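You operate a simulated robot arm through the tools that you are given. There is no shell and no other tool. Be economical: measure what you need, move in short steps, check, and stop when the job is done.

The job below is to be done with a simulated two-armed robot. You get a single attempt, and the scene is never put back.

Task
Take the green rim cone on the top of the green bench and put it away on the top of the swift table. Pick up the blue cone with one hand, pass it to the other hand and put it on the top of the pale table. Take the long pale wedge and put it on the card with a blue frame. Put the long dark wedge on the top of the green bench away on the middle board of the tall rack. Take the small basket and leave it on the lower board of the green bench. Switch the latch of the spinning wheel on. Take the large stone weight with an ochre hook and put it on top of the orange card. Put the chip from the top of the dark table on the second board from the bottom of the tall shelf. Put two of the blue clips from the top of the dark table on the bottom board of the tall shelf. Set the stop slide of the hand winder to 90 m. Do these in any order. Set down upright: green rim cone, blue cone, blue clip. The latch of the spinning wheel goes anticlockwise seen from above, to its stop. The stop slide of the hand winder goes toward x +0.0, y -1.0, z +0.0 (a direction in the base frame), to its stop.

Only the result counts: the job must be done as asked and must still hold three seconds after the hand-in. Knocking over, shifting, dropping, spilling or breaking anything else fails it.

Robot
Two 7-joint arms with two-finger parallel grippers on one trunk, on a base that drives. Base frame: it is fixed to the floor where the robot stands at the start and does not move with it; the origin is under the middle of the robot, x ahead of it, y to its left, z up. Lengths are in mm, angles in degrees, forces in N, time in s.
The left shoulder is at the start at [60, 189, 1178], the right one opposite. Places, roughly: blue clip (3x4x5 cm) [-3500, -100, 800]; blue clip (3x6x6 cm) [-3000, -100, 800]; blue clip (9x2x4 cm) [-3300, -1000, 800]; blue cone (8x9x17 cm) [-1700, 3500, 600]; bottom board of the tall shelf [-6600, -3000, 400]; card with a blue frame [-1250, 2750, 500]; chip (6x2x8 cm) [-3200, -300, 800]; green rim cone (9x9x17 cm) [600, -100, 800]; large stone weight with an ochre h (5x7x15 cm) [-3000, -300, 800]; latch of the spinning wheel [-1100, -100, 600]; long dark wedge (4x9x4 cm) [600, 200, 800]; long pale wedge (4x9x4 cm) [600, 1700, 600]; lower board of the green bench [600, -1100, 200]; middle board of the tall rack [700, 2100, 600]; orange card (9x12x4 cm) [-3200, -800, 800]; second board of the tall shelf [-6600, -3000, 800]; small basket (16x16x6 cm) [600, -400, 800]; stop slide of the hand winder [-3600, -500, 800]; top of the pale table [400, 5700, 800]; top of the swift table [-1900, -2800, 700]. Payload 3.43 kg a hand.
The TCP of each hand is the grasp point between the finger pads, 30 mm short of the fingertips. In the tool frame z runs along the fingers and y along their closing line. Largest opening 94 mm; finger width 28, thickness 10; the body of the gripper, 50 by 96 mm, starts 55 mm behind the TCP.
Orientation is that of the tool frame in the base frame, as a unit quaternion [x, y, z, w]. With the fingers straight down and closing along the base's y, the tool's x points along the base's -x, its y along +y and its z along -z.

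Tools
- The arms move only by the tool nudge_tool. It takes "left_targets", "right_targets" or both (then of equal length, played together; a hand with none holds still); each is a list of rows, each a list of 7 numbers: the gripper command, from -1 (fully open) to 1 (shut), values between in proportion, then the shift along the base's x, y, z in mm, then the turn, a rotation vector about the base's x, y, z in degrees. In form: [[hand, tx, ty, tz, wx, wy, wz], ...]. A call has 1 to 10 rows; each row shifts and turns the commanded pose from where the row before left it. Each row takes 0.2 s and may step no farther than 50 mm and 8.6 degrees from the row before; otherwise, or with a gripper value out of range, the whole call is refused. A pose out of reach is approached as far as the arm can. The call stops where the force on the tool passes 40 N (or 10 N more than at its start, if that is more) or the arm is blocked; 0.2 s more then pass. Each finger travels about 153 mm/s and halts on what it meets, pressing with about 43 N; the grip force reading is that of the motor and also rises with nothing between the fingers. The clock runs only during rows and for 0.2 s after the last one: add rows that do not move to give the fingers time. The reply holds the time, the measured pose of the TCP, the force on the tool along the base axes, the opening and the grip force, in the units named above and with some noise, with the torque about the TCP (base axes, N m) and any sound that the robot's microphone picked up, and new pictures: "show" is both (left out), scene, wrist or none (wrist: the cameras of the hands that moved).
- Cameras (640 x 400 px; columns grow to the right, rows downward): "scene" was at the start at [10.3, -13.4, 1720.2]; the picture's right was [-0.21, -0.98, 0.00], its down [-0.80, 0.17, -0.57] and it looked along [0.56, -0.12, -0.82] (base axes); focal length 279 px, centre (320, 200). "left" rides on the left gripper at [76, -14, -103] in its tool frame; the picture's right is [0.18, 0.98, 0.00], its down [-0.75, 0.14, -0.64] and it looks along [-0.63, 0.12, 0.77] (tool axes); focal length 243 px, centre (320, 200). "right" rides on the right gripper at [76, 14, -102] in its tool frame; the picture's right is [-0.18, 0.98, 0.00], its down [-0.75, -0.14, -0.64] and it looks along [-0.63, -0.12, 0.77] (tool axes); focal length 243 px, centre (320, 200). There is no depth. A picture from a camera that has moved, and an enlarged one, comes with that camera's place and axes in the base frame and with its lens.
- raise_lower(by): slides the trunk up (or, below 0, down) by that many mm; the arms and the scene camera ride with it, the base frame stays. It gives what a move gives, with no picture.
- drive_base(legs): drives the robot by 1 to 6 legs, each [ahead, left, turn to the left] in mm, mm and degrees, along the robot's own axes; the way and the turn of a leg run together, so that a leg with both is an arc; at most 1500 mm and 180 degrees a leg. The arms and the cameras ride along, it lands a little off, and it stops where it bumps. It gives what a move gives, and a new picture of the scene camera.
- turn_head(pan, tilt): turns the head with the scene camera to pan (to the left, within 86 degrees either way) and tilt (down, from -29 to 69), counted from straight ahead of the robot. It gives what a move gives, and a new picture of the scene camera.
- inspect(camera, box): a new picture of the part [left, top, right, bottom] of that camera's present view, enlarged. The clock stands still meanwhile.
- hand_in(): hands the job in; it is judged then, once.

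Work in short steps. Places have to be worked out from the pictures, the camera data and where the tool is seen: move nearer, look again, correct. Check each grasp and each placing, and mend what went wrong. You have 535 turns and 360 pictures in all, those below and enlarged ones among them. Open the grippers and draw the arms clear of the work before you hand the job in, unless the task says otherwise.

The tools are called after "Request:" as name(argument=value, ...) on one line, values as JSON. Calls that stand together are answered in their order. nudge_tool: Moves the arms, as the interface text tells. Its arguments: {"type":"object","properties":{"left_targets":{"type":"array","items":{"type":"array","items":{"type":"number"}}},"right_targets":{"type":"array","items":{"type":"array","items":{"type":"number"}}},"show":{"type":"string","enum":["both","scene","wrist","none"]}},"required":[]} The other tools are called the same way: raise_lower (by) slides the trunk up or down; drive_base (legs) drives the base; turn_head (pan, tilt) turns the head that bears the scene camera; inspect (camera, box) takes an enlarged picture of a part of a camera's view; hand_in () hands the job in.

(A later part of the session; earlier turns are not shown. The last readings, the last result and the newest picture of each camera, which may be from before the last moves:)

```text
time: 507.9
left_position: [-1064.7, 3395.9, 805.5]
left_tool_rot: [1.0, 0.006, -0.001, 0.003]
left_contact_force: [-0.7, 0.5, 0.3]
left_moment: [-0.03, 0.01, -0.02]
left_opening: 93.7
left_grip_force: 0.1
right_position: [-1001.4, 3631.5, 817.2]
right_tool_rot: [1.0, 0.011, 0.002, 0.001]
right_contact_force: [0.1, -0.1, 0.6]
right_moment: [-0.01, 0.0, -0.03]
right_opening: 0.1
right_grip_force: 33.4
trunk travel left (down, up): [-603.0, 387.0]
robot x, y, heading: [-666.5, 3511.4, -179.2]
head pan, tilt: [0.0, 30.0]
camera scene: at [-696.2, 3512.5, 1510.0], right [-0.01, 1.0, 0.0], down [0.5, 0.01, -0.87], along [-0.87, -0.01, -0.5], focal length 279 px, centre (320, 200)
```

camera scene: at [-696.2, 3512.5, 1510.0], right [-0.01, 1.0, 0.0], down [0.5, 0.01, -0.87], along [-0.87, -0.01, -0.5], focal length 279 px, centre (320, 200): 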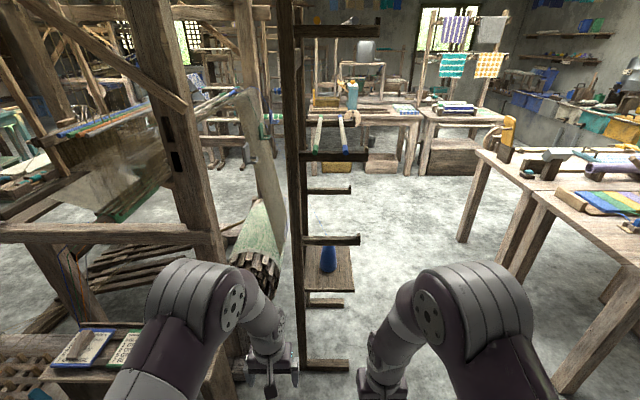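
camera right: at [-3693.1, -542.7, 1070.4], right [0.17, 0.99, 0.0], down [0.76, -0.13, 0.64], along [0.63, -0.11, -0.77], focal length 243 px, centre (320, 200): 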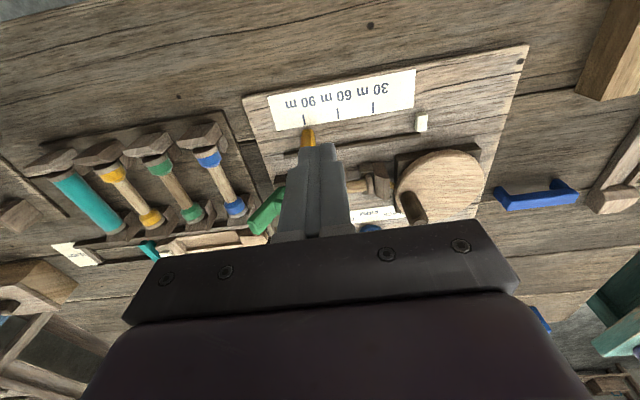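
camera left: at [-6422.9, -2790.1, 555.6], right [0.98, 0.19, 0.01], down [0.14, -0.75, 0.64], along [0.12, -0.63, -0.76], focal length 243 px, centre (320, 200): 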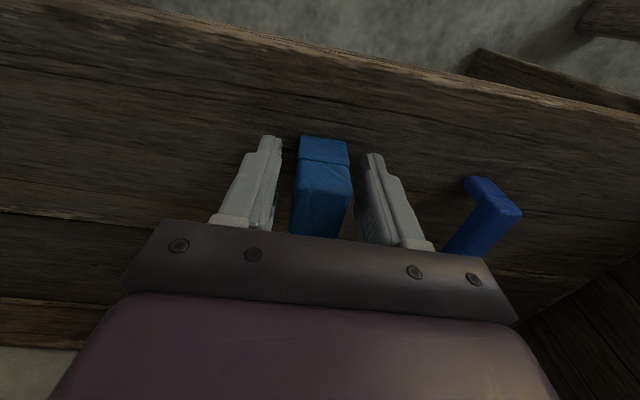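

The cone stands at about (-1657, 3538) on a shelf at z ≈ 583, with cantilever arms in front at z ≈ 456 and 833. I'll take it with the left hand horizontally (fingers along -x). I shift right and turn the left tool by 90°.

Request:
drive_base(legs=[[0, -170, -0.8]])

Request:
nudge_tool(left_targets=[[-1, -10, 0, 0, 0, 8.5, 0], [-1, -10, 0, 0, 0, 8.5, 0], [-1, -10, 0, 0, 0, 8.5, 0], [-1, -10, 0, 0, 0, 8.5, 0], [-1, -10, 0, 0, 0, 8.5, 0], [-1, -10, 0, 0, 0, 8.5, 0], [-1, -10, 0, 0, 0, 8.5, 0], [-1, -10, 0, 0, 0, 8.5, 0], [-1, -10, 0, 0, 0, 8.5, 0], [-1, -10, 0, 0, 0, 8.5, 0]], show="both")

```text
time: 509.3
left_position: [-1066.8, 3568.7, 804.4]
left_tool_rot: [1.0, -0.002, -0.002, 0.004]
left_contact_force: [-0.3, -0.4, 0.1]
left_moment: [0.01, 0.01, 0.02]
left_opening: 94.0
left_grip_force: 0.1
right_position: [-1000.2, 3804.2, 815.7]
right_tool_rot: [1.0, 0.003, 0.002, 0.003]
right_contact_force: [0.0, 0.1, -0.4]
right_moment: [-0.02, 0.02, 0.0]
right_opening: 0.0
right_grip_force: 33.2
trunk travel left (down, up): [-603.0, 387.0]
robot x, y, heading: [-661.4, 3679.4, 179.8]
head pan, tilt: [0.0, 30.0]
camera scene: at [-696.7, 3681.8, 1510.0], right [0.0, 1.0, 0.0], down [0.5, 0.0, -0.87], along [-0.87, 0.0, -0.5], focal length 279 px, centre (320, 200)
```

scene: 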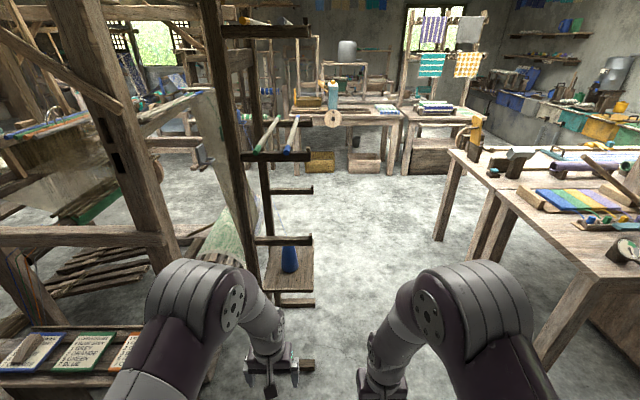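

```text
time: 511.5
left_position: [-1244.9, 3567.4, 851.6]
left_tool_rot: [0.763, 0.011, -0.646, 0.018]
left_contact_force: [-0.7, 0.6, 0.7]
left_moment: [-0.01, -0.03, 0.03]
left_opening: 94.0
left_grip_force: 0.0
left hand out of reach, approached as far as the arm can: row 4, 5, 9, 10
right_position: [-1001.1, 3803.8, 815.2]
right_tool_rot: [1.0, 0.004, 0.003, 0.001]
right_contact_force: [0.5, -0.9, -0.2]
right_moment: [-0.03, -0.04, 0.01]
right_opening: 0.0
right_grip_force: 33.4
trunk travel left (down, up): [-603.0, 387.0]
robot x, y, heading: [-666.5, 3680.9, 179.7]
head pan, tilt: [0.0, 30.0]
camera scene: at [-698.3, 3680.3, 1509.9], right [0.0, 1.0, 0.0], down [0.5, 0.0, -0.87], along [-0.87, 0.0, -0.5], focal length 279 px, centre (320, 200)
camera left: at [-1131.5, 3584.6, 792.5], right [0.07, -0.98, -0.17], down [0.51, -0.11, 0.85], along [-0.86, -0.15, 0.5], focal length 243 px, centre (320, 200)
```

scene: 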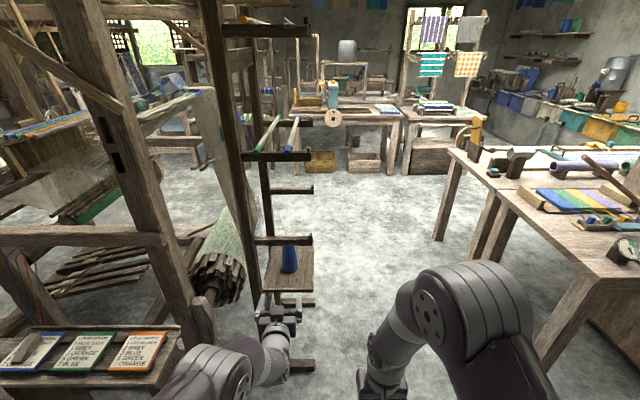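
left: 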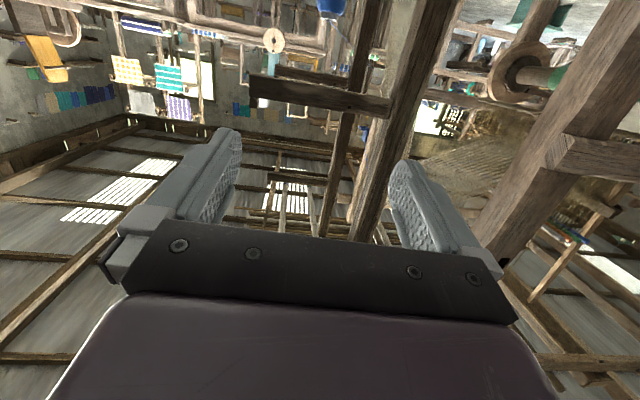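

Tool is at 80°. I lower the trunk 150 mm, finish the turn, and check alignment.

Request:
raise_lower(by=-150)

Request:
nudge_tool(left_targets=[[-1, -20, -10, -5, 0, 5, 0], [-1, -20, -10, -5, 0, 4.5, 0], [-1, 0, -10, -5, 0, 0, 0], [-1, 0, 0, 0, 0, 0, 0]], show="both")

```text
time: 513.3
left_position: [-1243.5, 3567.8, 702.7]
left_tool_rot: [0.763, 0.011, -0.646, 0.018]
left_contact_force: [-0.3, -0.2, -0.7]
left_moment: [0.02, 0.0, 0.01]
left_opening: 94.0
left_grip_force: 0.0
right_position: [-999.1, 3804.3, 666.8]
right_tool_rot: [1.0, 0.003, 0.002, 0.001]
right_contact_force: [0.5, -0.7, -0.3]
right_moment: [0.0, 0.05, -0.02]
right_opening: 0.2
right_grip_force: 32.6
trunk travel left (down, up): [-453.0, 537.0]
robot x, y, heading: [-665.4, 3675.1, 179.6]
head pan, tilt: [0.0, 30.0]
```

```text
time: 514.3
left_position: [-1302.1, 3548.0, 690.8]
left_tool_rot: [0.707, 0.015, -0.706, 0.02]
left_contact_force: [1.0, 0.0, -0.2]
left_moment: [-0.02, 0.01, -0.02]
left_opening: 93.9
left_grip_force: 0.1
left hand out of reach, approached as far as the arm can: row 1, 2, 3
right_position: [-1000.4, 3803.7, 666.6]
right_tool_rot: [1.0, 0.004, 0.002, 0.002]
right_contact_force: [-0.5, 0.1, 0.2]
right_moment: [0.01, -0.01, -0.01]
right_opening: 0.0
right_grip_force: 32.5
trunk travel left (down, up): [-453.0, 537.0]
robot x, y, heading: [-662.5, 3674.2, 179.8]
head pan, tilt: [0.0, 30.0]
camera scene: at [-696.7, 3680.3, 1360.0], right [0.0, 1.0, 0.0], down [0.5, 0.0, -0.87], along [-0.87, 0.0, -0.5], focal length 279 px, centre (320, 200)
camera left: at [-1201.3, 3564.9, 614.6], right [0.05, -0.98, -0.18], down [0.65, -0.1, 0.76], along [-0.76, -0.15, 0.63], focal length 243 px, centre (320, 200)
```

scene: 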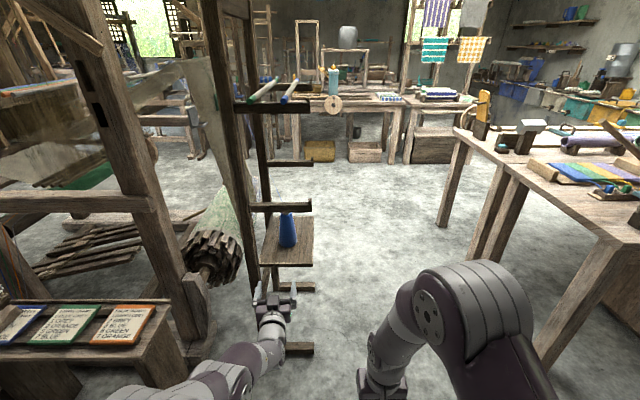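
left: 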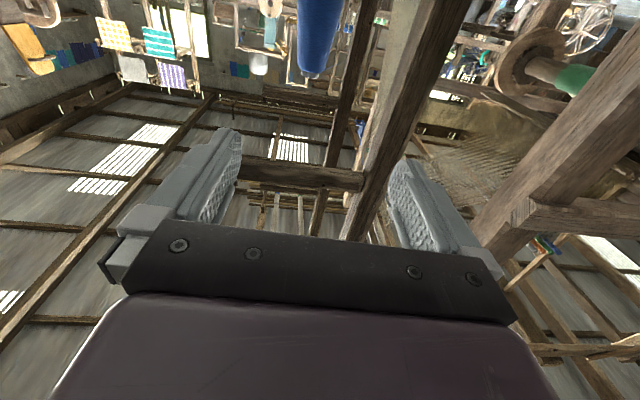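

The fingers are horizontal; cone lies straight ahead. I trim yaw and y, then drive 230 mm forward.

Request:
nudge_tool(left_targets=[[-1, 0, -6, 0, 0, 0, -1.4], [-1, 0, -6, 0, 0, 0, -1.4], [-1, 0, 0, 0, 0, 0, 0]], show="none")

Request:
drive_base(legs=[[230, 0, 0]])

Request:
inspect(camera="left", box=[0, 0, 640, 400])

```text
time: 515.1
left_position: [-1303.4, 3547.3, 692.3]
left_tool_rot: [0.707, 0.015, -0.706, 0.02]
left_contact_force: [-1.0, -1.0, -1.0]
left_moment: [0.01, 0.01, 0.02]
left_opening: 94.1
left_grip_force: 0.1
left hand out of reach, approached as far as the arm can: row 1, 2
right_position: [-1000.1, 3804.9, 665.7]
right_tool_rot: [1.0, 0.004, 0.001, 0.001]
right_contact_force: [0.1, -0.2, 0.4]
right_moment: [0.03, -0.01, 0.0]
right_opening: 0.0
right_grip_force: 33.6
trunk travel left (down, up): [-453.0, 537.0]
robot x, y, heading: [-663.8, 3679.4, 179.7]
head pan, tilt: [0.0, 30.0]
```

```text
time: 516.8
left_position: [-1535.3, 3549.2, 690.1]
left_tool_rot: [0.708, 0.014, -0.706, 0.019]
left_contact_force: [0.6, 0.6, 0.6]
left_moment: [0.01, 0.01, -0.03]
left_opening: 94.1
left_grip_force: 0.1
right_position: [-1232.7, 3805.9, 666.2]
right_tool_rot: [1.0, 0.003, 0.002, 0.001]
right_contact_force: [-0.2, -0.1, -0.3]
right_moment: [0.02, -0.02, 0.0]
right_opening: 0.1
right_grip_force: 33.1
trunk travel left (down, up): [-453.0, 537.0]
robot x, y, heading: [-895.7, 3683.2, 179.8]
head pan, tilt: [0.0, 30.0]
camera scene: at [-930.5, 3681.6, 1359.9], right [0.01, 1.0, 0.0], down [0.5, 0.0, -0.87], along [-0.87, 0.01, -0.5], focal length 279 px, centre (320, 200)
```

scene: 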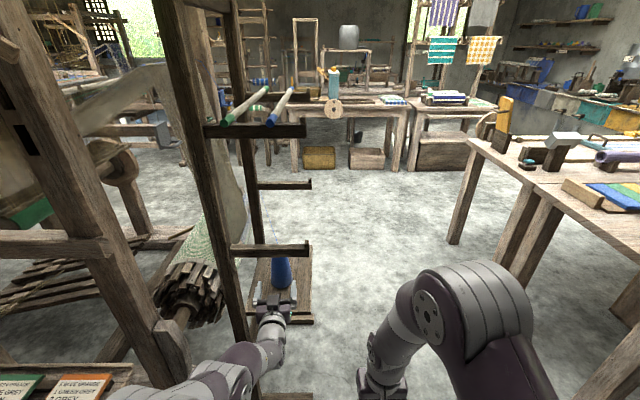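

```text
1.00 times, centred on (320, 200) of left
camera zoom: at [-1434.6, 3567.4, 614.2], right [0.05, -0.98, -0.18], down [0.65, -0.11, 0.76], along [-0.76, -0.15, 0.63], focal length 243 px, centre (320, 200)
```

zoom: 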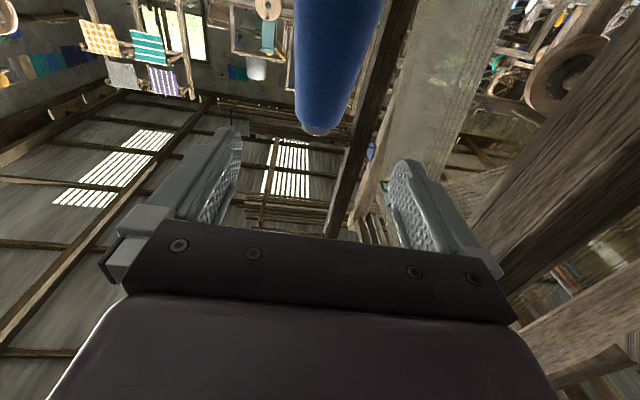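

Two views give the cone top at (-1662, 3541, 715), so its base is at z ≈ 545. I lower the trunk 28 mm to grip at z ≈ 662 and drive in.

Request:
raise_lower(by=-28)

Request:
drive_base(legs=[[70, 0, 0]])

Request:
inspect(camera="left", box=[0, 0, 640, 400])

```text
time: 517.5
left_position: [-1536.0, 3549.8, 664.2]
left_tool_rot: [0.707, 0.014, -0.706, 0.019]
left_contact_force: [0.0, 0.8, -1.3]
left_moment: [0.0, -0.03, -0.02]
left_opening: 94.2
left_grip_force: 0.1
right_position: [-1232.0, 3806.8, 638.7]
right_tool_rot: [1.0, 0.002, 0.002, 0.002]
right_contact_force: [-0.4, -0.4, -0.4]
right_moment: [-0.01, 0.01, -0.01]
right_opening: 0.0
right_grip_force: 33.1
trunk travel left (down, up): [-425.0, 565.0]
robot x, y, heading: [-895.8, 3680.0, 179.5]
head pan, tilt: [0.0, 30.0]
```

```text
time: 518.5
left_position: [-1607.5, 3550.8, 663.2]
left_tool_rot: [0.708, 0.014, -0.706, 0.018]
left_contact_force: [-0.2, 0.5, 0.1]
left_moment: [-0.03, 0.04, 0.0]
left_opening: 94.1
left_grip_force: 0.2
right_position: [-1304.9, 3806.3, 638.5]
right_tool_rot: [1.0, 0.003, 0.001, 0.002]
right_contact_force: [-0.6, 0.3, 0.6]
right_moment: [-0.01, -0.02, 0.0]
right_opening: 0.0
right_grip_force: 33.0
trunk travel left (down, up): [-425.0, 565.0]
robot x, y, heading: [-969.8, 3681.1, 179.7]
head pan, tilt: [0.0, 30.0]
camera scene: at [-1001.6, 3682.1, 1331.9], right [0.01, 1.0, 0.0], down [0.5, 0.0, -0.87], along [-0.87, 0.01, -0.5], focal length 279 px, centre (320, 200)
```

scene: 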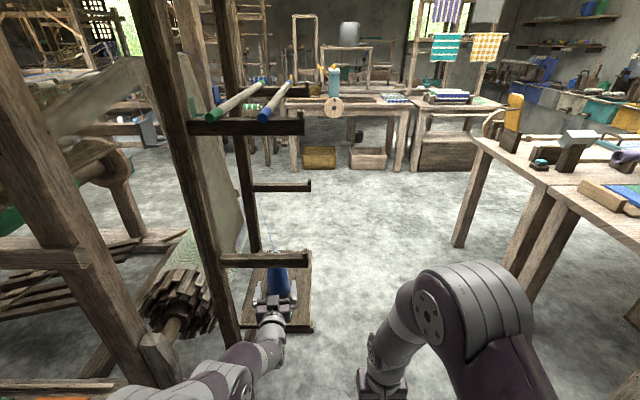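

```text
1.00 times, centred on (320, 200) of left
camera zoom: at [-1505.4, 3567.8, 586.0], right [0.05, -0.98, -0.18], down [0.65, -0.11, 0.76], along [-0.76, -0.15, 0.63], focal length 243 px, centre (320, 200)
```

zoom: 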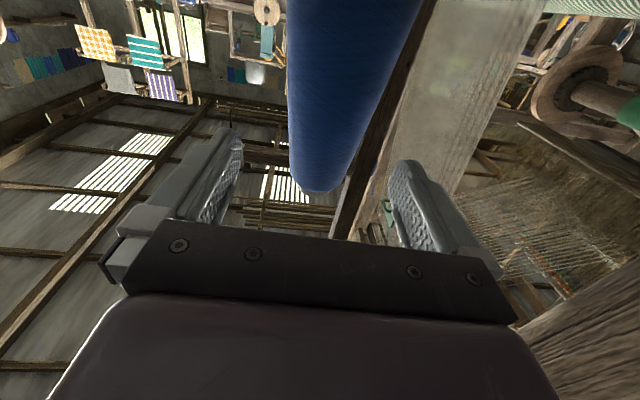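

Cone is between the fingers; 52 mm further, then close.

Request:
drive_base(legs=[[52, 0, 0]])

Request:
nudge_tool(left_targets=[[-0.5, 0, 0, 0, 0, 0, 0], [0, 0, 0, 0, 0, 0, 0], [0.5, 0, 0, 0, 0, 0, 0], [1, 0, 0, 0, 0, 0, 0], [1, 0, 0, 0, 0, 0, 0]], show="both")

```text
time: 519.5
left_position: [-1660.1, 3550.8, 663.2]
left_tool_rot: [0.708, 0.015, -0.706, 0.019]
left_contact_force: [0.1, -0.2, -0.9]
left_moment: [0.01, 0.01, 0.0]
left_opening: 93.9
left_grip_force: 0.0
right_position: [-1356.2, 3806.3, 638.1]
right_tool_rot: [1.0, 0.003, 0.002, 0.001]
right_contact_force: [0.3, -0.5, 0.5]
right_moment: [-0.01, 0.01, 0.01]
right_opening: 0.1
right_grip_force: 32.5
trunk travel left (down, up): [-425.0, 565.0]
robot x, y, heading: [-1020.8, 3683.8, 179.6]
head pan, tilt: [0.0, 30.0]
camera scene: at [-1054.1, 3682.4, 1331.9], right [0.01, 1.0, 0.0], down [0.5, 0.0, -0.87], along [-0.87, 0.01, -0.5], focal length 279 px, centre (320, 200)
```

scene: 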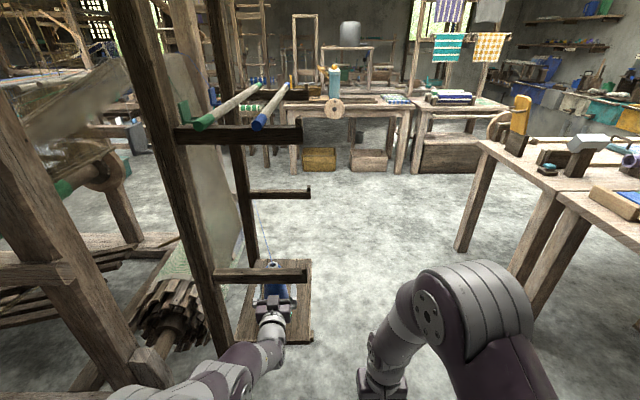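

```text
time: 520.7
left_position: [-1658.4, 3551.6, 665.0]
left_tool_rot: [0.707, 0.014, -0.707, 0.019]
left_contact_force: [0.1, -0.5, 4.5]
left_moment: [0.23, 0.21, 0.04]
left_opening: 57.0
left_grip_force: 42.9
right_position: [-1356.1, 3807.2, 639.3]
right_tool_rot: [1.0, 0.003, 0.0, 0.002]
right_contact_force: [0.0, 0.7, -0.8]
right_moment: [0.0, -0.03, 0.01]
right_opening: 0.2
right_grip_force: 33.3
trunk travel left (down, up): [-425.0, 565.0]
robot x, y, heading: [-1019.3, 3679.6, 179.8]
head pan, tilt: [0.0, 30.0]
camera scene: at [-1052.0, 3682.5, 1332.0], right [0.01, 1.0, 0.0], down [0.5, 0.0, -0.87], along [-0.87, 0.01, -0.5], focal length 279 px, centre (320, 200)
camera left: at [-1557.2, 3568.1, 587.2], right [0.05, -0.98, -0.18], down [0.65, -0.11, 0.75], along [-0.76, -0.15, 0.63], focal length 243 px, centre (320, 200)
```

scene: 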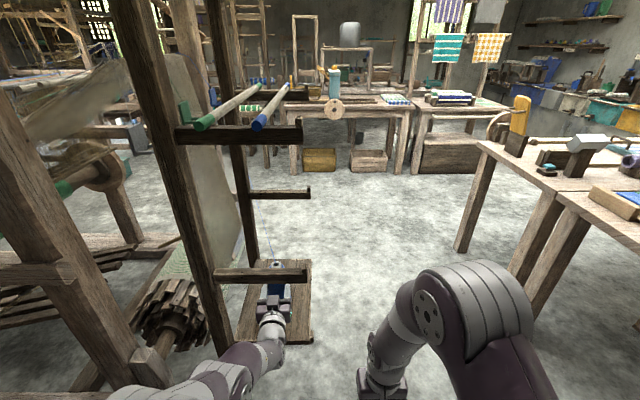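
left: 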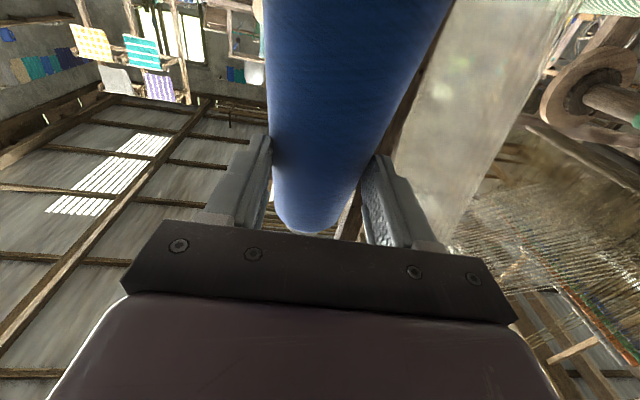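

Gripped (57 mm). Lift 30 mm by trunk and back straight out.

Request:
raise_lower(by=30)

Request:
drive_base(legs=[[-400, 0, 0]])

```text
time: 521.4
left_position: [-1658.5, 3551.2, 693.7]
left_tool_rot: [0.708, 0.014, -0.706, 0.019]
left_contact_force: [-0.1, 0.2, -3.1]
left_moment: [0.04, -0.12, 0.02]
left_opening: 56.4
left_grip_force: 43.0
right_position: [-1356.1, 3806.2, 668.5]
right_tool_rot: [1.0, 0.002, 0.002, 0.002]
right_contact_force: [-0.8, 0.3, -0.6]
right_moment: [-0.03, -0.01, 0.0]
right_opening: 0.0
right_grip_force: 32.7
trunk travel left (down, up): [-455.0, 535.0]
robot x, y, heading: [-1021.3, 3684.9, 179.3]
head pan, tilt: [0.0, 30.0]
```

```text
time: 524.0
left_position: [-1251.8, 3543.9, 693.2]
left_tool_rot: [0.707, 0.017, -0.706, 0.02]
left_contact_force: [0.2, -0.3, -2.2]
left_moment: [0.01, -0.12, -0.02]
left_opening: 56.6
left_grip_force: 42.9
right_position: [-951.9, 3803.4, 668.5]
right_tool_rot: [1.0, 0.005, 0.002, 0.001]
right_contact_force: [0.4, 0.5, -0.2]
right_moment: [0.02, -0.01, -0.02]
right_opening: 0.0
right_grip_force: 33.2
trunk travel left (down, up): [-455.0, 535.0]
robot x, y, heading: [-617.7, 3676.2, 180.1]
head pan, tilt: [0.0, 30.0]
camera scene: at [-647.1, 3680.8, 1362.0], right [0.0, 1.0, 0.0], down [0.5, 0.0, -0.87], along [-0.87, 0.0, -0.5], focal length 279 px, centre (320, 200)
```

scene: 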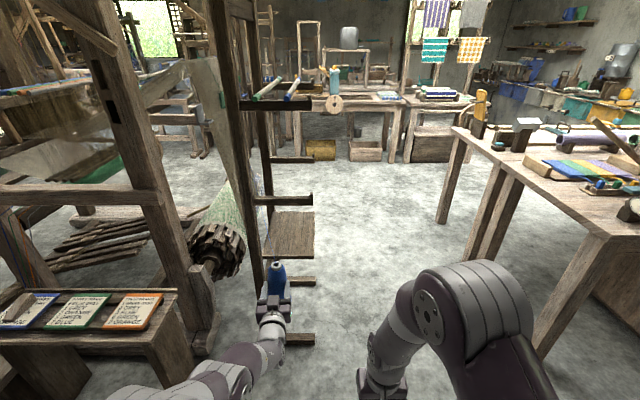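

The cone is free. For the handover I turn the left hand inward (-45° yaw) and bring the cone toward the robot's midline.

Request:
nudge_tool(left_targets=[[1, 20, 15, 0, 0, 0, -8], [1, 20, 20, 0, 0, 0, -8], [1, 20, 25, 0, 0, 0, -8], [1, 20, 25, 0, 0, 0, -8], [1, 20, 25, 0, 0, 0, -8], [1, 0, 0, 0, 0, 0, 0]], show="scene")

```text
time: 525.4
left_position: [-1190.0, 3750.3, 698.7]
left_tool_rot: [0.702, -0.116, -0.694, -0.11]
left_contact_force: [-0.7, -0.4, -2.8]
left_moment: [-0.05, -0.13, -0.01]
left_opening: 56.0
left_grip_force: 42.4
left hand out of reach, approached as far as the arm can: row 1, 2, 3, 4, 5
right_position: [-951.5, 3803.2, 668.1]
right_tool_rot: [1.0, 0.006, 0.002, 0.003]
right_contact_force: [1.0, -0.9, 0.3]
right_moment: [-0.01, 0.02, 0.01]
right_opening: 0.0
right_grip_force: 32.5
trunk travel left (down, up): [-455.0, 535.0]
robot x, y, heading: [-617.5, 3678.2, 179.9]
head pan, tilt: [0.0, 30.0]
camera scene: at [-647.9, 3680.9, 1362.0], right [0.0, 1.0, 0.0], down [0.5, 0.0, -0.87], along [-0.87, 0.0, -0.5], focal length 279 px, centre (320, 200)
```

scene: 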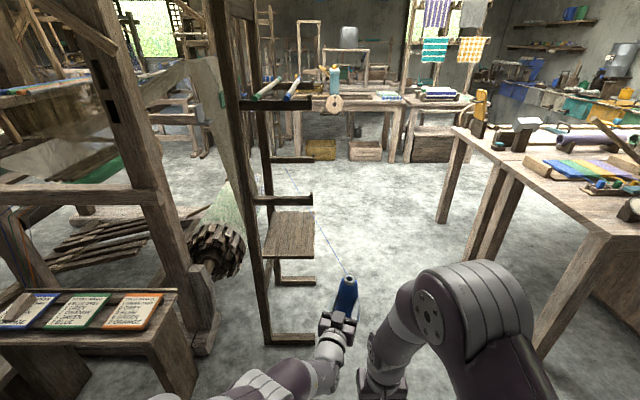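

There seems to be a thread from the cone to the rack; I enlarge to see it.

Request:
inspect(camera="scene", box=[230, 140, 390, 340])

```text
2.00 times, centred on (310, 240) of scene
camera zoom: at [-647.9, 3680.9, 1362.0], right [0.0, 1.0, 0.0], down [0.5, 0.0, -0.87], along [-0.87, 0.0, -0.5], focal length 559 px, centre (340, 120)
```

zoom: 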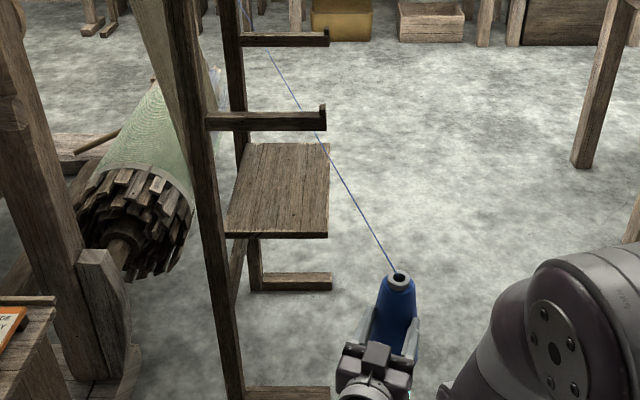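

A thread trails from the cone top; it just follows. The cone is still upright in the left hand. I lower the left hand 90 mm and move it further toward the right arm to make the handover reachable.

Request:
nudge_tool(left_targets=[[1, 0, 10, -30, 0, 0, 0], [1, 0, 10, -30, 0, 0, 0], [1, 0, 10, -30, 0, 0, 0], [1, 0, 0, 0, 0, 0, 0]], show="scene")

```text
time: 526.4
left_position: [-1195.8, 3782.6, 608.3]
left_tool_rot: [0.704, -0.115, -0.692, -0.109]
left_contact_force: [-0.8, 0.1, -3.2]
left_moment: [-0.03, -0.09, -0.01]
left_opening: 55.9
left_grip_force: 43.1
left hand out of reach, approached as far as the arm can: row 3
right_position: [-952.2, 3802.5, 668.7]
right_tool_rot: [1.0, 0.005, 0.001, 0.002]
right_contact_force: [-0.5, -0.3, 1.1]
right_moment: [0.05, 0.02, -0.02]
right_opening: 0.0
right_grip_force: 33.3
trunk travel left (down, up): [-455.0, 535.0]
robot x, y, heading: [-614.6, 3677.0, 180.0]
head pan, tilt: [0.0, 30.0]
camera scene: at [-647.6, 3680.9, 1362.0], right [0.0, 1.0, 0.0], down [0.5, 0.0, -0.87], along [-0.87, 0.0, -0.5], focal length 279 px, centre (320, 200)
```

scene: 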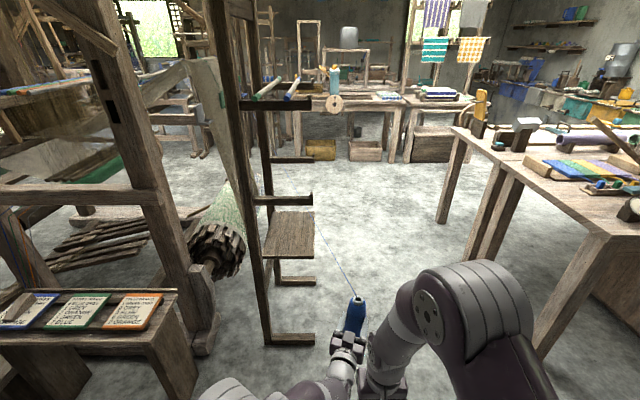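

I bring the open right hand up and over the cone.

Request:
nudge_tool(right_targets=[[-1, 0, 0, 48, 0, 0, 0], [-1, 0, 0, 48, 0, 0, 0], [-1, 0, 0, 48, 0, 0, 0], [-1, -48, -4, 0, 0, 0, 0], [-1, -48, -4, 0, 0, 0, 0], [-1, -48, -4, 0, 0, 0, 0], [-1, -48, -4, 0, 0, 0, 0], [-1, -35, -2, 0, 0, 0, 0], [-1, 0, 0, 0, 0, 0, 0]], show="both")

```text
time: 528.4
left_position: [-1195.0, 3781.9, 608.9]
left_tool_rot: [0.705, -0.116, -0.692, -0.108]
left_contact_force: [-0.1, 0.1, -3.2]
left_moment: [0.01, -0.16, -0.01]
left_opening: 55.9
left_grip_force: 43.0
right_position: [-1139.1, 3792.9, 777.3]
right_tool_rot: [1.0, 0.005, 0.002, 0.002]
right_contact_force: [-0.7, 0.2, -0.8]
right_moment: [-0.01, 0.03, -0.01]
right_opening: 94.0
right_grip_force: 0.1
right hand out of reach, approached as far as the arm can: row 7, 8
trunk travel left (down, up): [-455.0, 535.0]
robot x, y, heading: [-614.6, 3676.9, 180.2]
head pan, tilt: [0.0, 30.0]
camera scene: at [-647.2, 3681.0, 1362.0], right [0.0, 1.0, 0.0], down [0.5, 0.0, -0.87], along [-0.87, 0.0, -0.5], focal length 279 px, centre (320, 200)
camera right: at [-1062.0, 3781.0, 881.6], right [-0.17, -0.98, 0.0], down [-0.76, 0.13, 0.64], along [-0.63, 0.11, -0.77], focal length 243 px, centre (320, 200)
```

scene: 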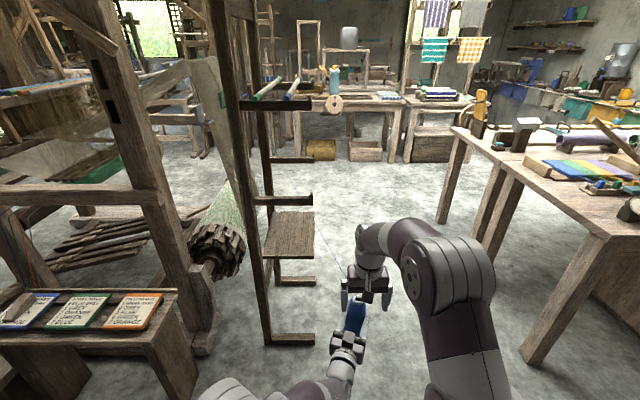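
right: 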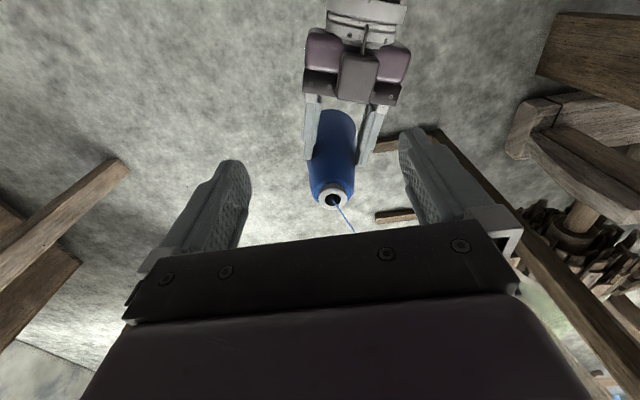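

The cone axis is actually about 32 mm ahead of the left TCP, at (-1226, 3792), top ≈ 672 – just out of the right hand's reach. I move the left hand 50 mm back toward the robot.

Request:
nudge_tool(left_targets=[[1, 20, 0, 0, 0, 0, 0], [1, 20, 0, 0, 0, 0, 0], [1, 20, 0, 0, 0, 0, 0], [1, 0, 0, 0, 0, 0, 0]], show="none")

```text
time: 529.4
left_position: [-1170.5, 3792.5, 635.8]
left_tool_rot: [0.706, -0.117, -0.69, -0.109]
left_contact_force: [-0.7, -0.2, -2.5]
left_moment: [-0.02, -0.07, 0.01]
left_opening: 55.8
left_grip_force: 42.9
left hand out of reach, approached as far as the arm can: row 1, 2, 3
right_position: [-1139.0, 3793.5, 777.7]
right_tool_rot: [1.0, 0.005, 0.003, 0.001]
right_contact_force: [0.4, 0.9, -0.1]
right_moment: [0.02, 0.01, -0.04]
right_opening: 94.1
right_grip_force: 0.0
trunk travel left (down, up): [-455.0, 535.0]
robot x, y, heading: [-618.1, 3680.2, 180.0]
head pan, tilt: [0.0, 30.0]
```

Arm geometry shows lower is better for the right hand's reach. I undo that and lower the left hand by 50 mm instead.

Request:
nudge_tool(left_targets=[[1, -20, 0, -15, 0, 0, 0], [1, -20, 0, -20, 0, 0, 0], [1, -20, 0, -20, 0, 0, 0], [1, 0, 0, 0, 0, 0, 0]], show="none")

```text
time: 530.4
left_position: [-1230.6, 3794.4, 581.1]
left_tool_rot: [0.702, -0.115, -0.694, -0.108]
left_contact_force: [-0.3, 0.1, -2.4]
left_moment: [-0.01, -0.08, 0.0]
left_opening: 55.6
left_grip_force: 43.0
right_position: [-1138.5, 3794.1, 776.9]
right_tool_rot: [1.0, 0.006, 0.001, 0.002]
right_contact_force: [-0.2, 0.3, -0.2]
right_moment: [-0.03, 0.0, 0.03]
right_opening: 94.0
right_grip_force: 0.0
trunk travel left (down, up): [-455.0, 535.0]
robot x, y, heading: [-618.5, 3677.7, 180.0]
head pan, tilt: [0.0, 30.0]
```

Commands now act from the actual pose. I try +45 mm in x and a bit lower.

Request:
nudge_tool(left_targets=[[1, 15, 0, -10, 0, 0, 0], [1, 15, 0, -10, 0, 0, 0], [1, 15, 0, -10, 0, 0, 0], [1, 0, 0, 0, 0, 0, 0]], show="none")

```text
time: 531.4
left_position: [-1207.1, 3803.3, 553.4]
left_tool_rot: [0.703, -0.116, -0.693, -0.11]
left_contact_force: [-0.2, -0.2, -2.5]
left_moment: [-0.05, -0.1, -0.02]
left_opening: 55.3
left_grip_force: 43.5
left hand out of reach, approached as far as the arm can: row 2, 3
right_position: [-1138.5, 3793.4, 778.6]
right_tool_rot: [1.0, 0.005, 0.002, 0.002]
right_contact_force: [-0.7, -1.3, 0.5]
right_moment: [-0.01, 0.01, 0.0]
right_opening: 94.1
right_grip_force: 0.2
trunk travel left (down, up): [-455.0, 535.0]
robot x, y, heading: [-616.5, 3679.0, 180.0]
head pan, tilt: [0.0, 30.0]
```

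Now the cone axis is ≈ (-1237, 3813), top ≈ 616, reachable for the right hand lower down. I approach in two steps.

Request:
nudge_tool(right_targets=[[-1, -15, 5, -25, 0, 0, 0], [-1, -20, 7, -28, 0, 0, 0], [-1, -20, 7, -25, 0, 0, 0], [-1, -15, 0, -25, 0, 0, 0], [-1, -12, 0, -22, 0, 0, 0], [-1, 0, 0, 0, 0, 0, 0]], show="both")

```text
time: 532.8
left_position: [-1206.1, 3803.8, 554.2]
left_tool_rot: [0.703, -0.116, -0.693, -0.11]
left_contact_force: [-0.1, 0.5, -2.3]
left_moment: [-0.02, -0.13, -0.01]
left_opening: 55.4
left_grip_force: 43.0
right_position: [-1218.0, 3811.7, 654.8]
right_tool_rot: [1.0, 0.005, 0.001, 0.002]
right_contact_force: [-0.2, 0.3, 0.2]
right_moment: [-0.04, 0.01, -0.01]
right_opening: 94.0
right_grip_force: 0.0
trunk travel left (down, up): [-455.0, 535.0]
robot x, y, heading: [-616.8, 3678.9, 180.1]
head pan, tilt: [0.0, 30.0]
camera scene: at [-647.6, 3681.0, 1362.0], right [0.0, 1.0, 0.0], down [0.5, 0.0, -0.87], along [-0.87, 0.0, -0.5], focal length 279 px, centre (320, 200)
camera right: at [-1142.4, 3798.4, 758.6], right [-0.17, -0.98, 0.0], down [-0.76, 0.14, 0.64], along [-0.63, 0.11, -0.77], focal length 243 px, centre (320, 200)
```

scene: 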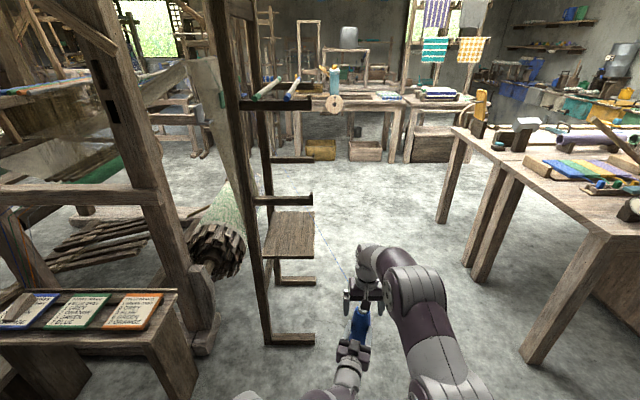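
right: 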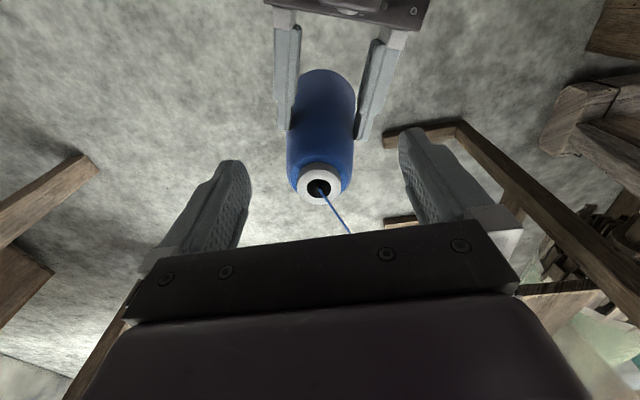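

The cone top is visible right where expected, at about (-1240, 3816). Lower the right hand around it.

Request:
nudge_tool(right_targets=[[-1, -8, 2, -15, 0, 0, 0], [-1, -7, 2, -15, 0, 0, 0], [-1, -7, 0, -12, 0, 0, 0], [-1, 0, 0, -7, 0, 0, 0], [-1, 0, 0, 0, 0, 0, 0]], show="both")

```text
time: 534.0
left_position: [-1206.0, 3803.4, 553.8]
left_tool_rot: [0.704, -0.116, -0.693, -0.109]
left_contact_force: [-0.1, -0.3, -2.7]
left_moment: [-0.04, -0.11, 0.02]
left_opening: 55.0
left_grip_force: 43.1
right_position: [-1229.7, 3815.2, 609.4]
right_tool_rot: [1.0, 0.005, 0.003, 0.002]
right_contact_force: [0.4, -0.1, 0.9]
right_moment: [-0.01, -0.02, 0.0]
right_opening: 93.8
right_grip_force: 0.1
right hand out of reach, approached as far as the arm can: row 2, 3
trunk travel left (down, up): [-455.0, 535.0]
robot x, y, heading: [-617.7, 3679.0, 180.1]
head pan, tilt: [0.0, 30.0]
camera scene: at [-647.9, 3681.0, 1362.0], right [0.0, 1.0, 0.0], down [0.5, 0.0, -0.87], along [-0.87, 0.0, -0.5], focal length 279 px, centre (320, 200)
camera right: at [-1153.0, 3802.7, 713.2], right [-0.17, -0.98, 0.0], down [-0.76, 0.14, 0.64], along [-0.63, 0.11, -0.77], focal length 243 px, centre (320, 200)
```

scene: 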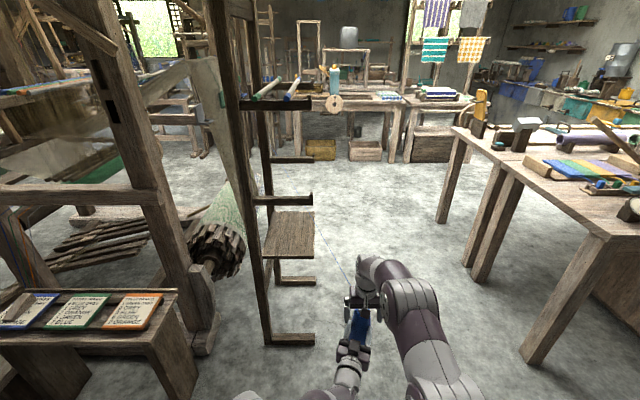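
right: 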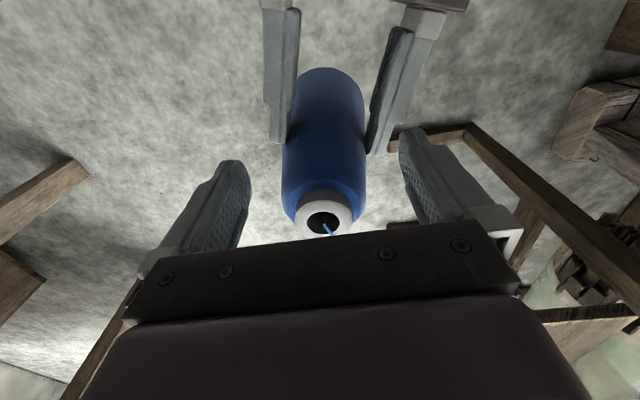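

The axis is ~13 mm beyond the right TCP at the reach limit. Pitching the right tool 8° forward buys reach; then I shift -13 mm in x.

Request:
nudge_tool(right_targets=[[-1, 0, 0, 0, 0, 4, 0], [-1, -5, 0, 0, 0, 4, 0], [-1, -9, 1, 0, 0, 0, 0], [-1, 0, 0, 0, 0, 0, 0]], show="wrist")

```text
time: 535.0
left_position: [-1206.5, 3802.4, 553.3]
left_tool_rot: [0.703, -0.115, -0.693, -0.109]
left_contact_force: [-0.9, 0.6, -3.3]
left_moment: [-0.06, -0.12, -0.02]
left_opening: 54.8
left_grip_force: 43.3
right_position: [-1243.1, 3816.2, 609.3]
right_tool_rot: [0.998, 0.005, -0.068, 0.001]
right_contact_force: [0.2, 0.0, -0.4]
right_moment: [-0.01, 0.0, 0.01]
right_opening: 93.8
right_grip_force: 0.1
trunk travel left (down, up): [-455.0, 535.0]
robot x, y, heading: [-617.8, 3681.0, 180.1]
head pan, tilt: [0.0, 30.0]
camera right: at [-1153.2, 3803.4, 701.8], right [-0.17, -0.98, 0.03], down [-0.66, 0.14, 0.74], along [-0.73, 0.11, -0.67], focal length 243 px, centre (320, 200)
```

right: 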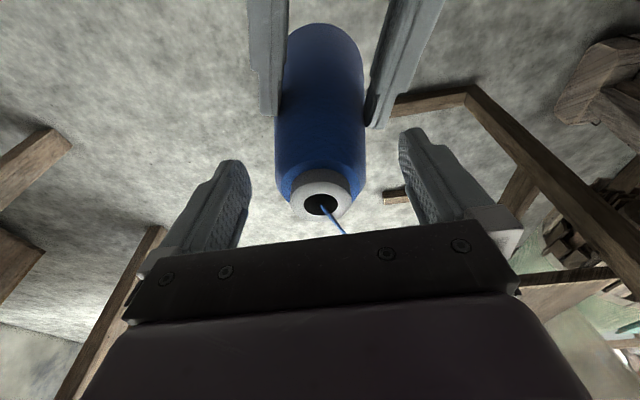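

Aligned with the axis. Closing the right hand on the cone top.

Request:
nudge_tool(right_targets=[[-0.4, 0, 0, 0, 0, 0, 0], [0, 0, 0, 0, 0, 0, 0], [0.5, 0, 0, 0, 0, 0, 0], [1, 0, 0, 0, 0, 0, 0], [1, 0, 0, 0, 0, 0, 0]], show="wrist")

```text
time: 536.1
left_position: [-1206.7, 3802.7, 553.3]
left_tool_rot: [0.703, -0.116, -0.693, -0.11]
left_contact_force: [1.2, 0.0, -1.8]
left_moment: [0.0, -0.08, -0.14]
left_opening: 54.8
left_grip_force: 42.9
right_position: [-1242.7, 3815.9, 608.7]
right_tool_rot: [0.998, 0.005, -0.068, 0.001]
right_contact_force: [-2.6, 0.5, -0.1]
right_moment: [0.02, 0.08, 0.08]
right_opening: 51.7
right_grip_force: 42.9
trunk travel left (down, up): [-455.0, 535.0]
robot x, y, heading: [-615.8, 3677.9, 180.2]
head pan, tilt: [0.0, 30.0]
camera right: at [-1153.3, 3803.5, 701.8], right [-0.17, -0.98, 0.03], down [-0.66, 0.13, 0.74], along [-0.73, 0.11, -0.67], focal length 243 px, centre (320, 200)
```

right: 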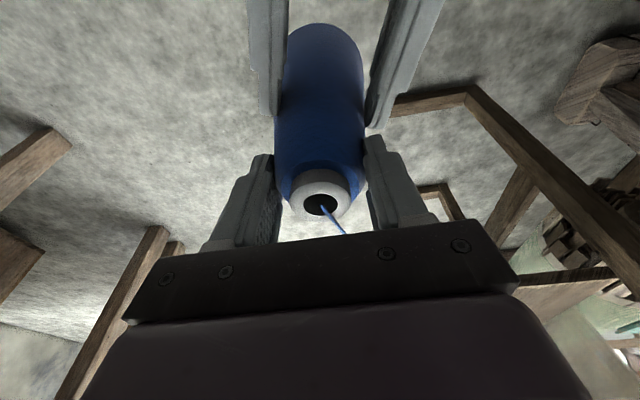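

Both hands hold the cone. I open the left hand and slide it straight down past the base.

Request:
nudge_tool(left_targets=[[0, 0, 0, 0, 0, 0, 0], [-1, 0, 0, 0, 0, 0, 0], [-1, 0, 0, 0, 0, 0, 0], [-1, 0, 0, -20, 0, 0, 0], [-1, 0, 0, -30, 0, 0, 0], [-1, 0, 0, -40, 0, 0, 0], [-1, 0, 0, -40, 0, 0, 0], [-1, 0, 0, 0, 0, 0, 0]], show="both")

```text
time: 537.6
left_position: [-1259.9, 3839.4, 577.7]
left_tool_rot: [-0.655, 0.082, 0.739, 0.135]
left_contact_force: [-5.2, -0.9, -18.6]
left_moment: [0.96, -0.07, -0.26]
left_opening: 94.3
left_grip_force: 0.0
left hand out of reach, approached as far as the arm can: row 7
right_position: [-1248.4, 3822.9, 615.7]
right_tool_rot: [0.997, 0.005, -0.075, -0.002]
right_contact_force: [4.4, 1.3, 16.1]
right_moment: [-0.62, 0.1, 0.13]
right_opening: 51.5
right_grip_force: 43.2
trunk travel left (down, up): [-455.0, 535.0]
robot x, y, heading: [-613.3, 3679.4, -180.0]
head pan, tilt: [0.0, 30.0]
stopped in row 7 (right hand): the force on the tool passed its limit (the readings are from after the stop); the commanded pose is now the measured one
camera scene: at [-647.2, 3681.7, 1362.2], right [0.0, 1.0, 0.0], down [0.5, 0.0, -0.87], along [-0.87, 0.0, -0.5], focal length 279 px, centre (320, 200)
camera left: at [-1167.2, 3827.8, 489.9], right [-0.32, -0.92, -0.24], down [0.64, -0.4, 0.66], along [-0.69, 0.06, 0.72], focal length 243 px, centre (320, 200)
```

scene: 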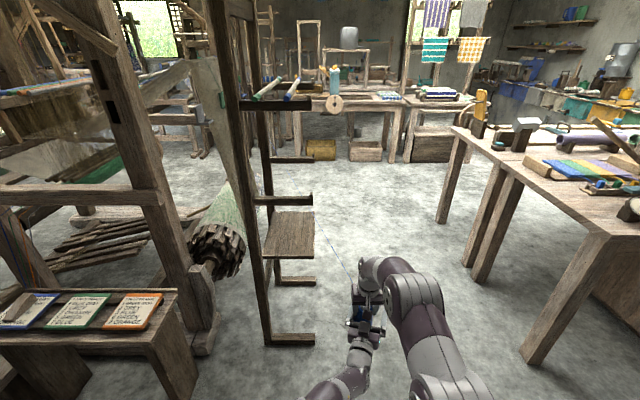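
left: 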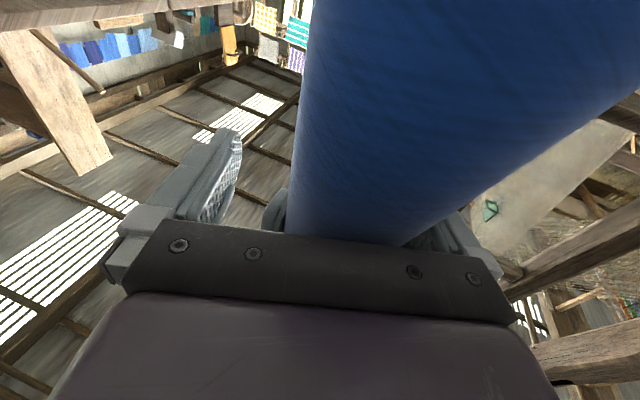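

The left arm jumped forward at its limit, but the right hand still holds the cone. I retreat the left hand in small checked steps along its axis, re-centring laterally.

Request:
nudge_tool(left_targets=[[-1, 6, -8, 0, 0, 0, 0], [-1, 9, -8, 0, 0, 0, 0], [-1, 0, 0, 0, 0, 0, 0]], show="wrist")

```text
time: 538.4
left_position: [-1245.5, 3823.3, 576.8]
left_tool_rot: [-0.654, 0.084, 0.739, 0.137]
left_contact_force: [0.6, 0.4, 0.4]
left_moment: [-0.01, -0.01, 0.01]
left_opening: 93.9
left_grip_force: 0.0
right_position: [-1246.8, 3822.2, 615.1]
right_tool_rot: [0.997, 0.005, -0.073, -0.004]
right_contact_force: [0.0, -0.7, -3.9]
right_moment: [0.04, 0.01, 0.03]
right_opening: 51.6
right_grip_force: 42.8
trunk travel left (down, up): [-455.0, 535.0]
robot x, y, heading: [-617.5, 3680.9, -179.9]
head pan, tilt: [0.0, 30.0]
camera left: at [-1153.0, 3812.8, 488.4], right [-0.32, -0.92, -0.24], down [0.64, -0.4, 0.66], along [-0.69, 0.06, 0.72], focal length 243 px, centre (320, 200)
```

left: 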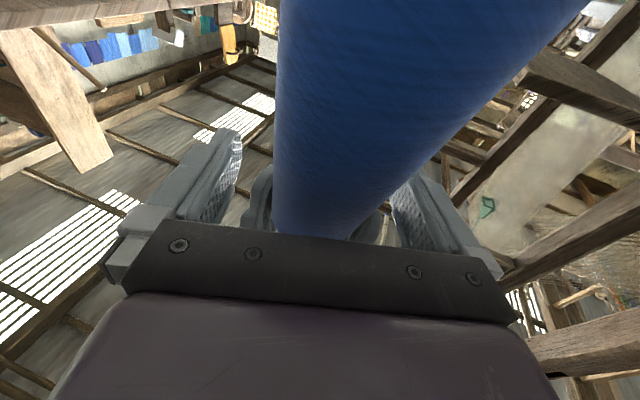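

Free and centred. Retreat along the finger axis.

Request:
nudge_tool(left_targets=[[-1, 14, -4, 0, 0, 0, 0], [-1, 14, -4, 0, 0, 0, 0], [-1, 0, 0, 0, 0, 0, 0]], show="wrist")

```text
time: 539.2
left_position: [-1242.9, 3827.6, 573.9]
left_tool_rot: [-0.654, 0.083, 0.739, 0.136]
left_contact_force: [0.1, 0.5, 0.6]
left_moment: [0.02, -0.01, 0.02]
left_opening: 94.3
left_grip_force: 0.1
left hand out of reach, approached as far as the arm can: row 1, 2
right_position: [-1247.2, 3822.7, 614.2]
right_tool_rot: [0.997, 0.004, -0.074, -0.003]
right_contact_force: [0.6, 0.8, -2.9]
right_moment: [0.02, 0.03, 0.02]
right_opening: 51.7
right_grip_force: 43.2
trunk travel left (down, up): [-455.0, 535.0]
robot x, y, heading: [-618.3, 3680.0, -180.1]
head pan, tilt: [0.0, 30.0]
camera left: at [-1150.6, 3816.1, 484.8], right [-0.32, -0.92, -0.24], down [0.64, -0.4, 0.66], along [-0.69, 0.06, 0.72], focal length 243 px, centre (320, 200)
```

left: 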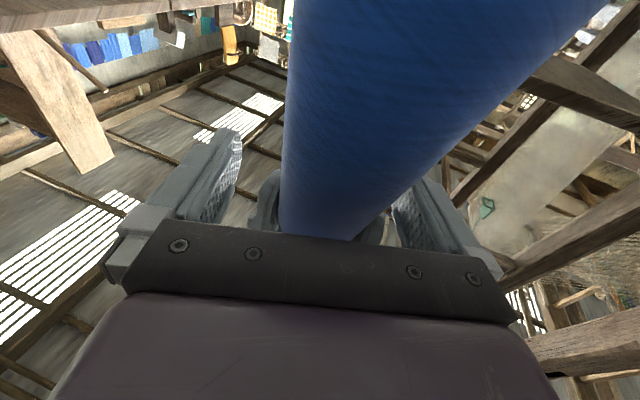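

The left wrist is folded against its limit. Instead, I pitch the right tool a further 15° forward (the cone's base swings away) and carry the cone forward out of the left fingers.

Request:
nudge_tool(right_targets=[[1, -10, 3, 0, 0, 5, 0], [1, -12, 4, 0, 0, 5, 0], [1, -14, 4, 0, 0, 5, 0], [1, -16, 5, 0, 0, 0, 0], [1, 0, 0, 0, 0, 0, 0]], show="both")

Request:
inspect(camera="left", box=[0, 0, 640, 400])

```text
time: 540.4
left_position: [-1243.3, 3827.4, 573.7]
left_tool_rot: [-0.654, 0.083, 0.739, 0.136]
left_contact_force: [-0.2, -0.9, -0.7]
left_moment: [0.01, -0.01, 0.03]
left_opening: 94.1
left_grip_force: 0.2
right_position: [-1299.2, 3837.2, 615.5]
right_tool_rot: [0.979, 0.005, -0.204, -0.002]
right_contact_force: [0.7, 0.2, -3.2]
right_moment: [-0.01, -0.11, -0.02]
right_opening: 51.1
right_grip_force: 43.1
trunk travel left (down, up): [-455.0, 535.0]
robot x, y, heading: [-613.7, 3677.8, -179.8]
head pan, tilt: [0.0, 30.0]
camera scene: at [-647.7, 3680.8, 1362.0], right [0.0, 1.0, 0.0], down [0.5, 0.0, -0.87], along [-0.87, 0.0, -0.5], focal length 279 px, centre (320, 200)
camera right: at [-1187.7, 3823.6, 679.7], right [-0.16, -0.98, 0.07], down [-0.44, 0.13, 0.89], along [-0.89, 0.12, -0.45], focal length 243 px, centre (320, 200)
```

scene: 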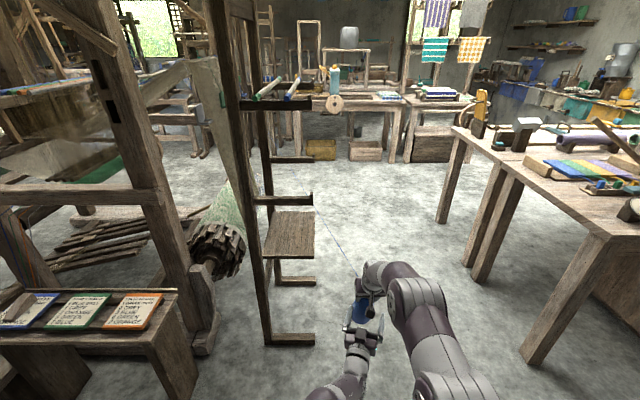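
right: 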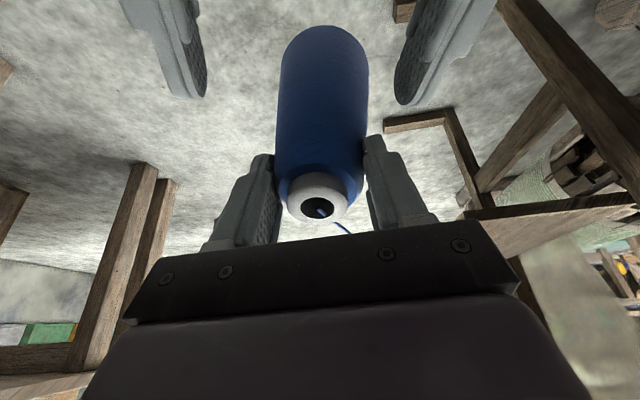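

```text
1.00 times, centred on (320, 200) of left
camera zoom: at [-1150.6, 3816.0, 484.8], right [-0.32, -0.92, -0.24], down [0.64, -0.4, 0.66], along [-0.69, 0.06, 0.72], focal length 243 px, centre (320, 200)
```

zoom: 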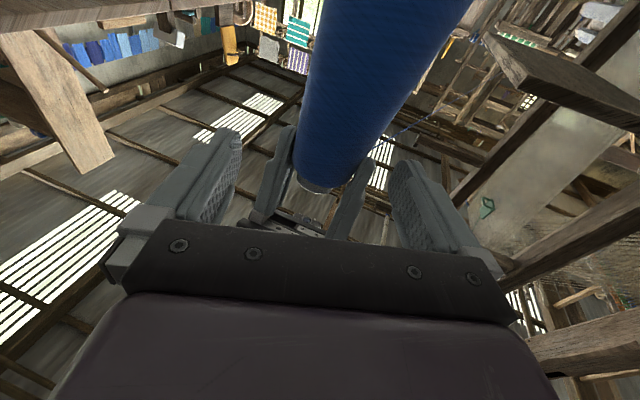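

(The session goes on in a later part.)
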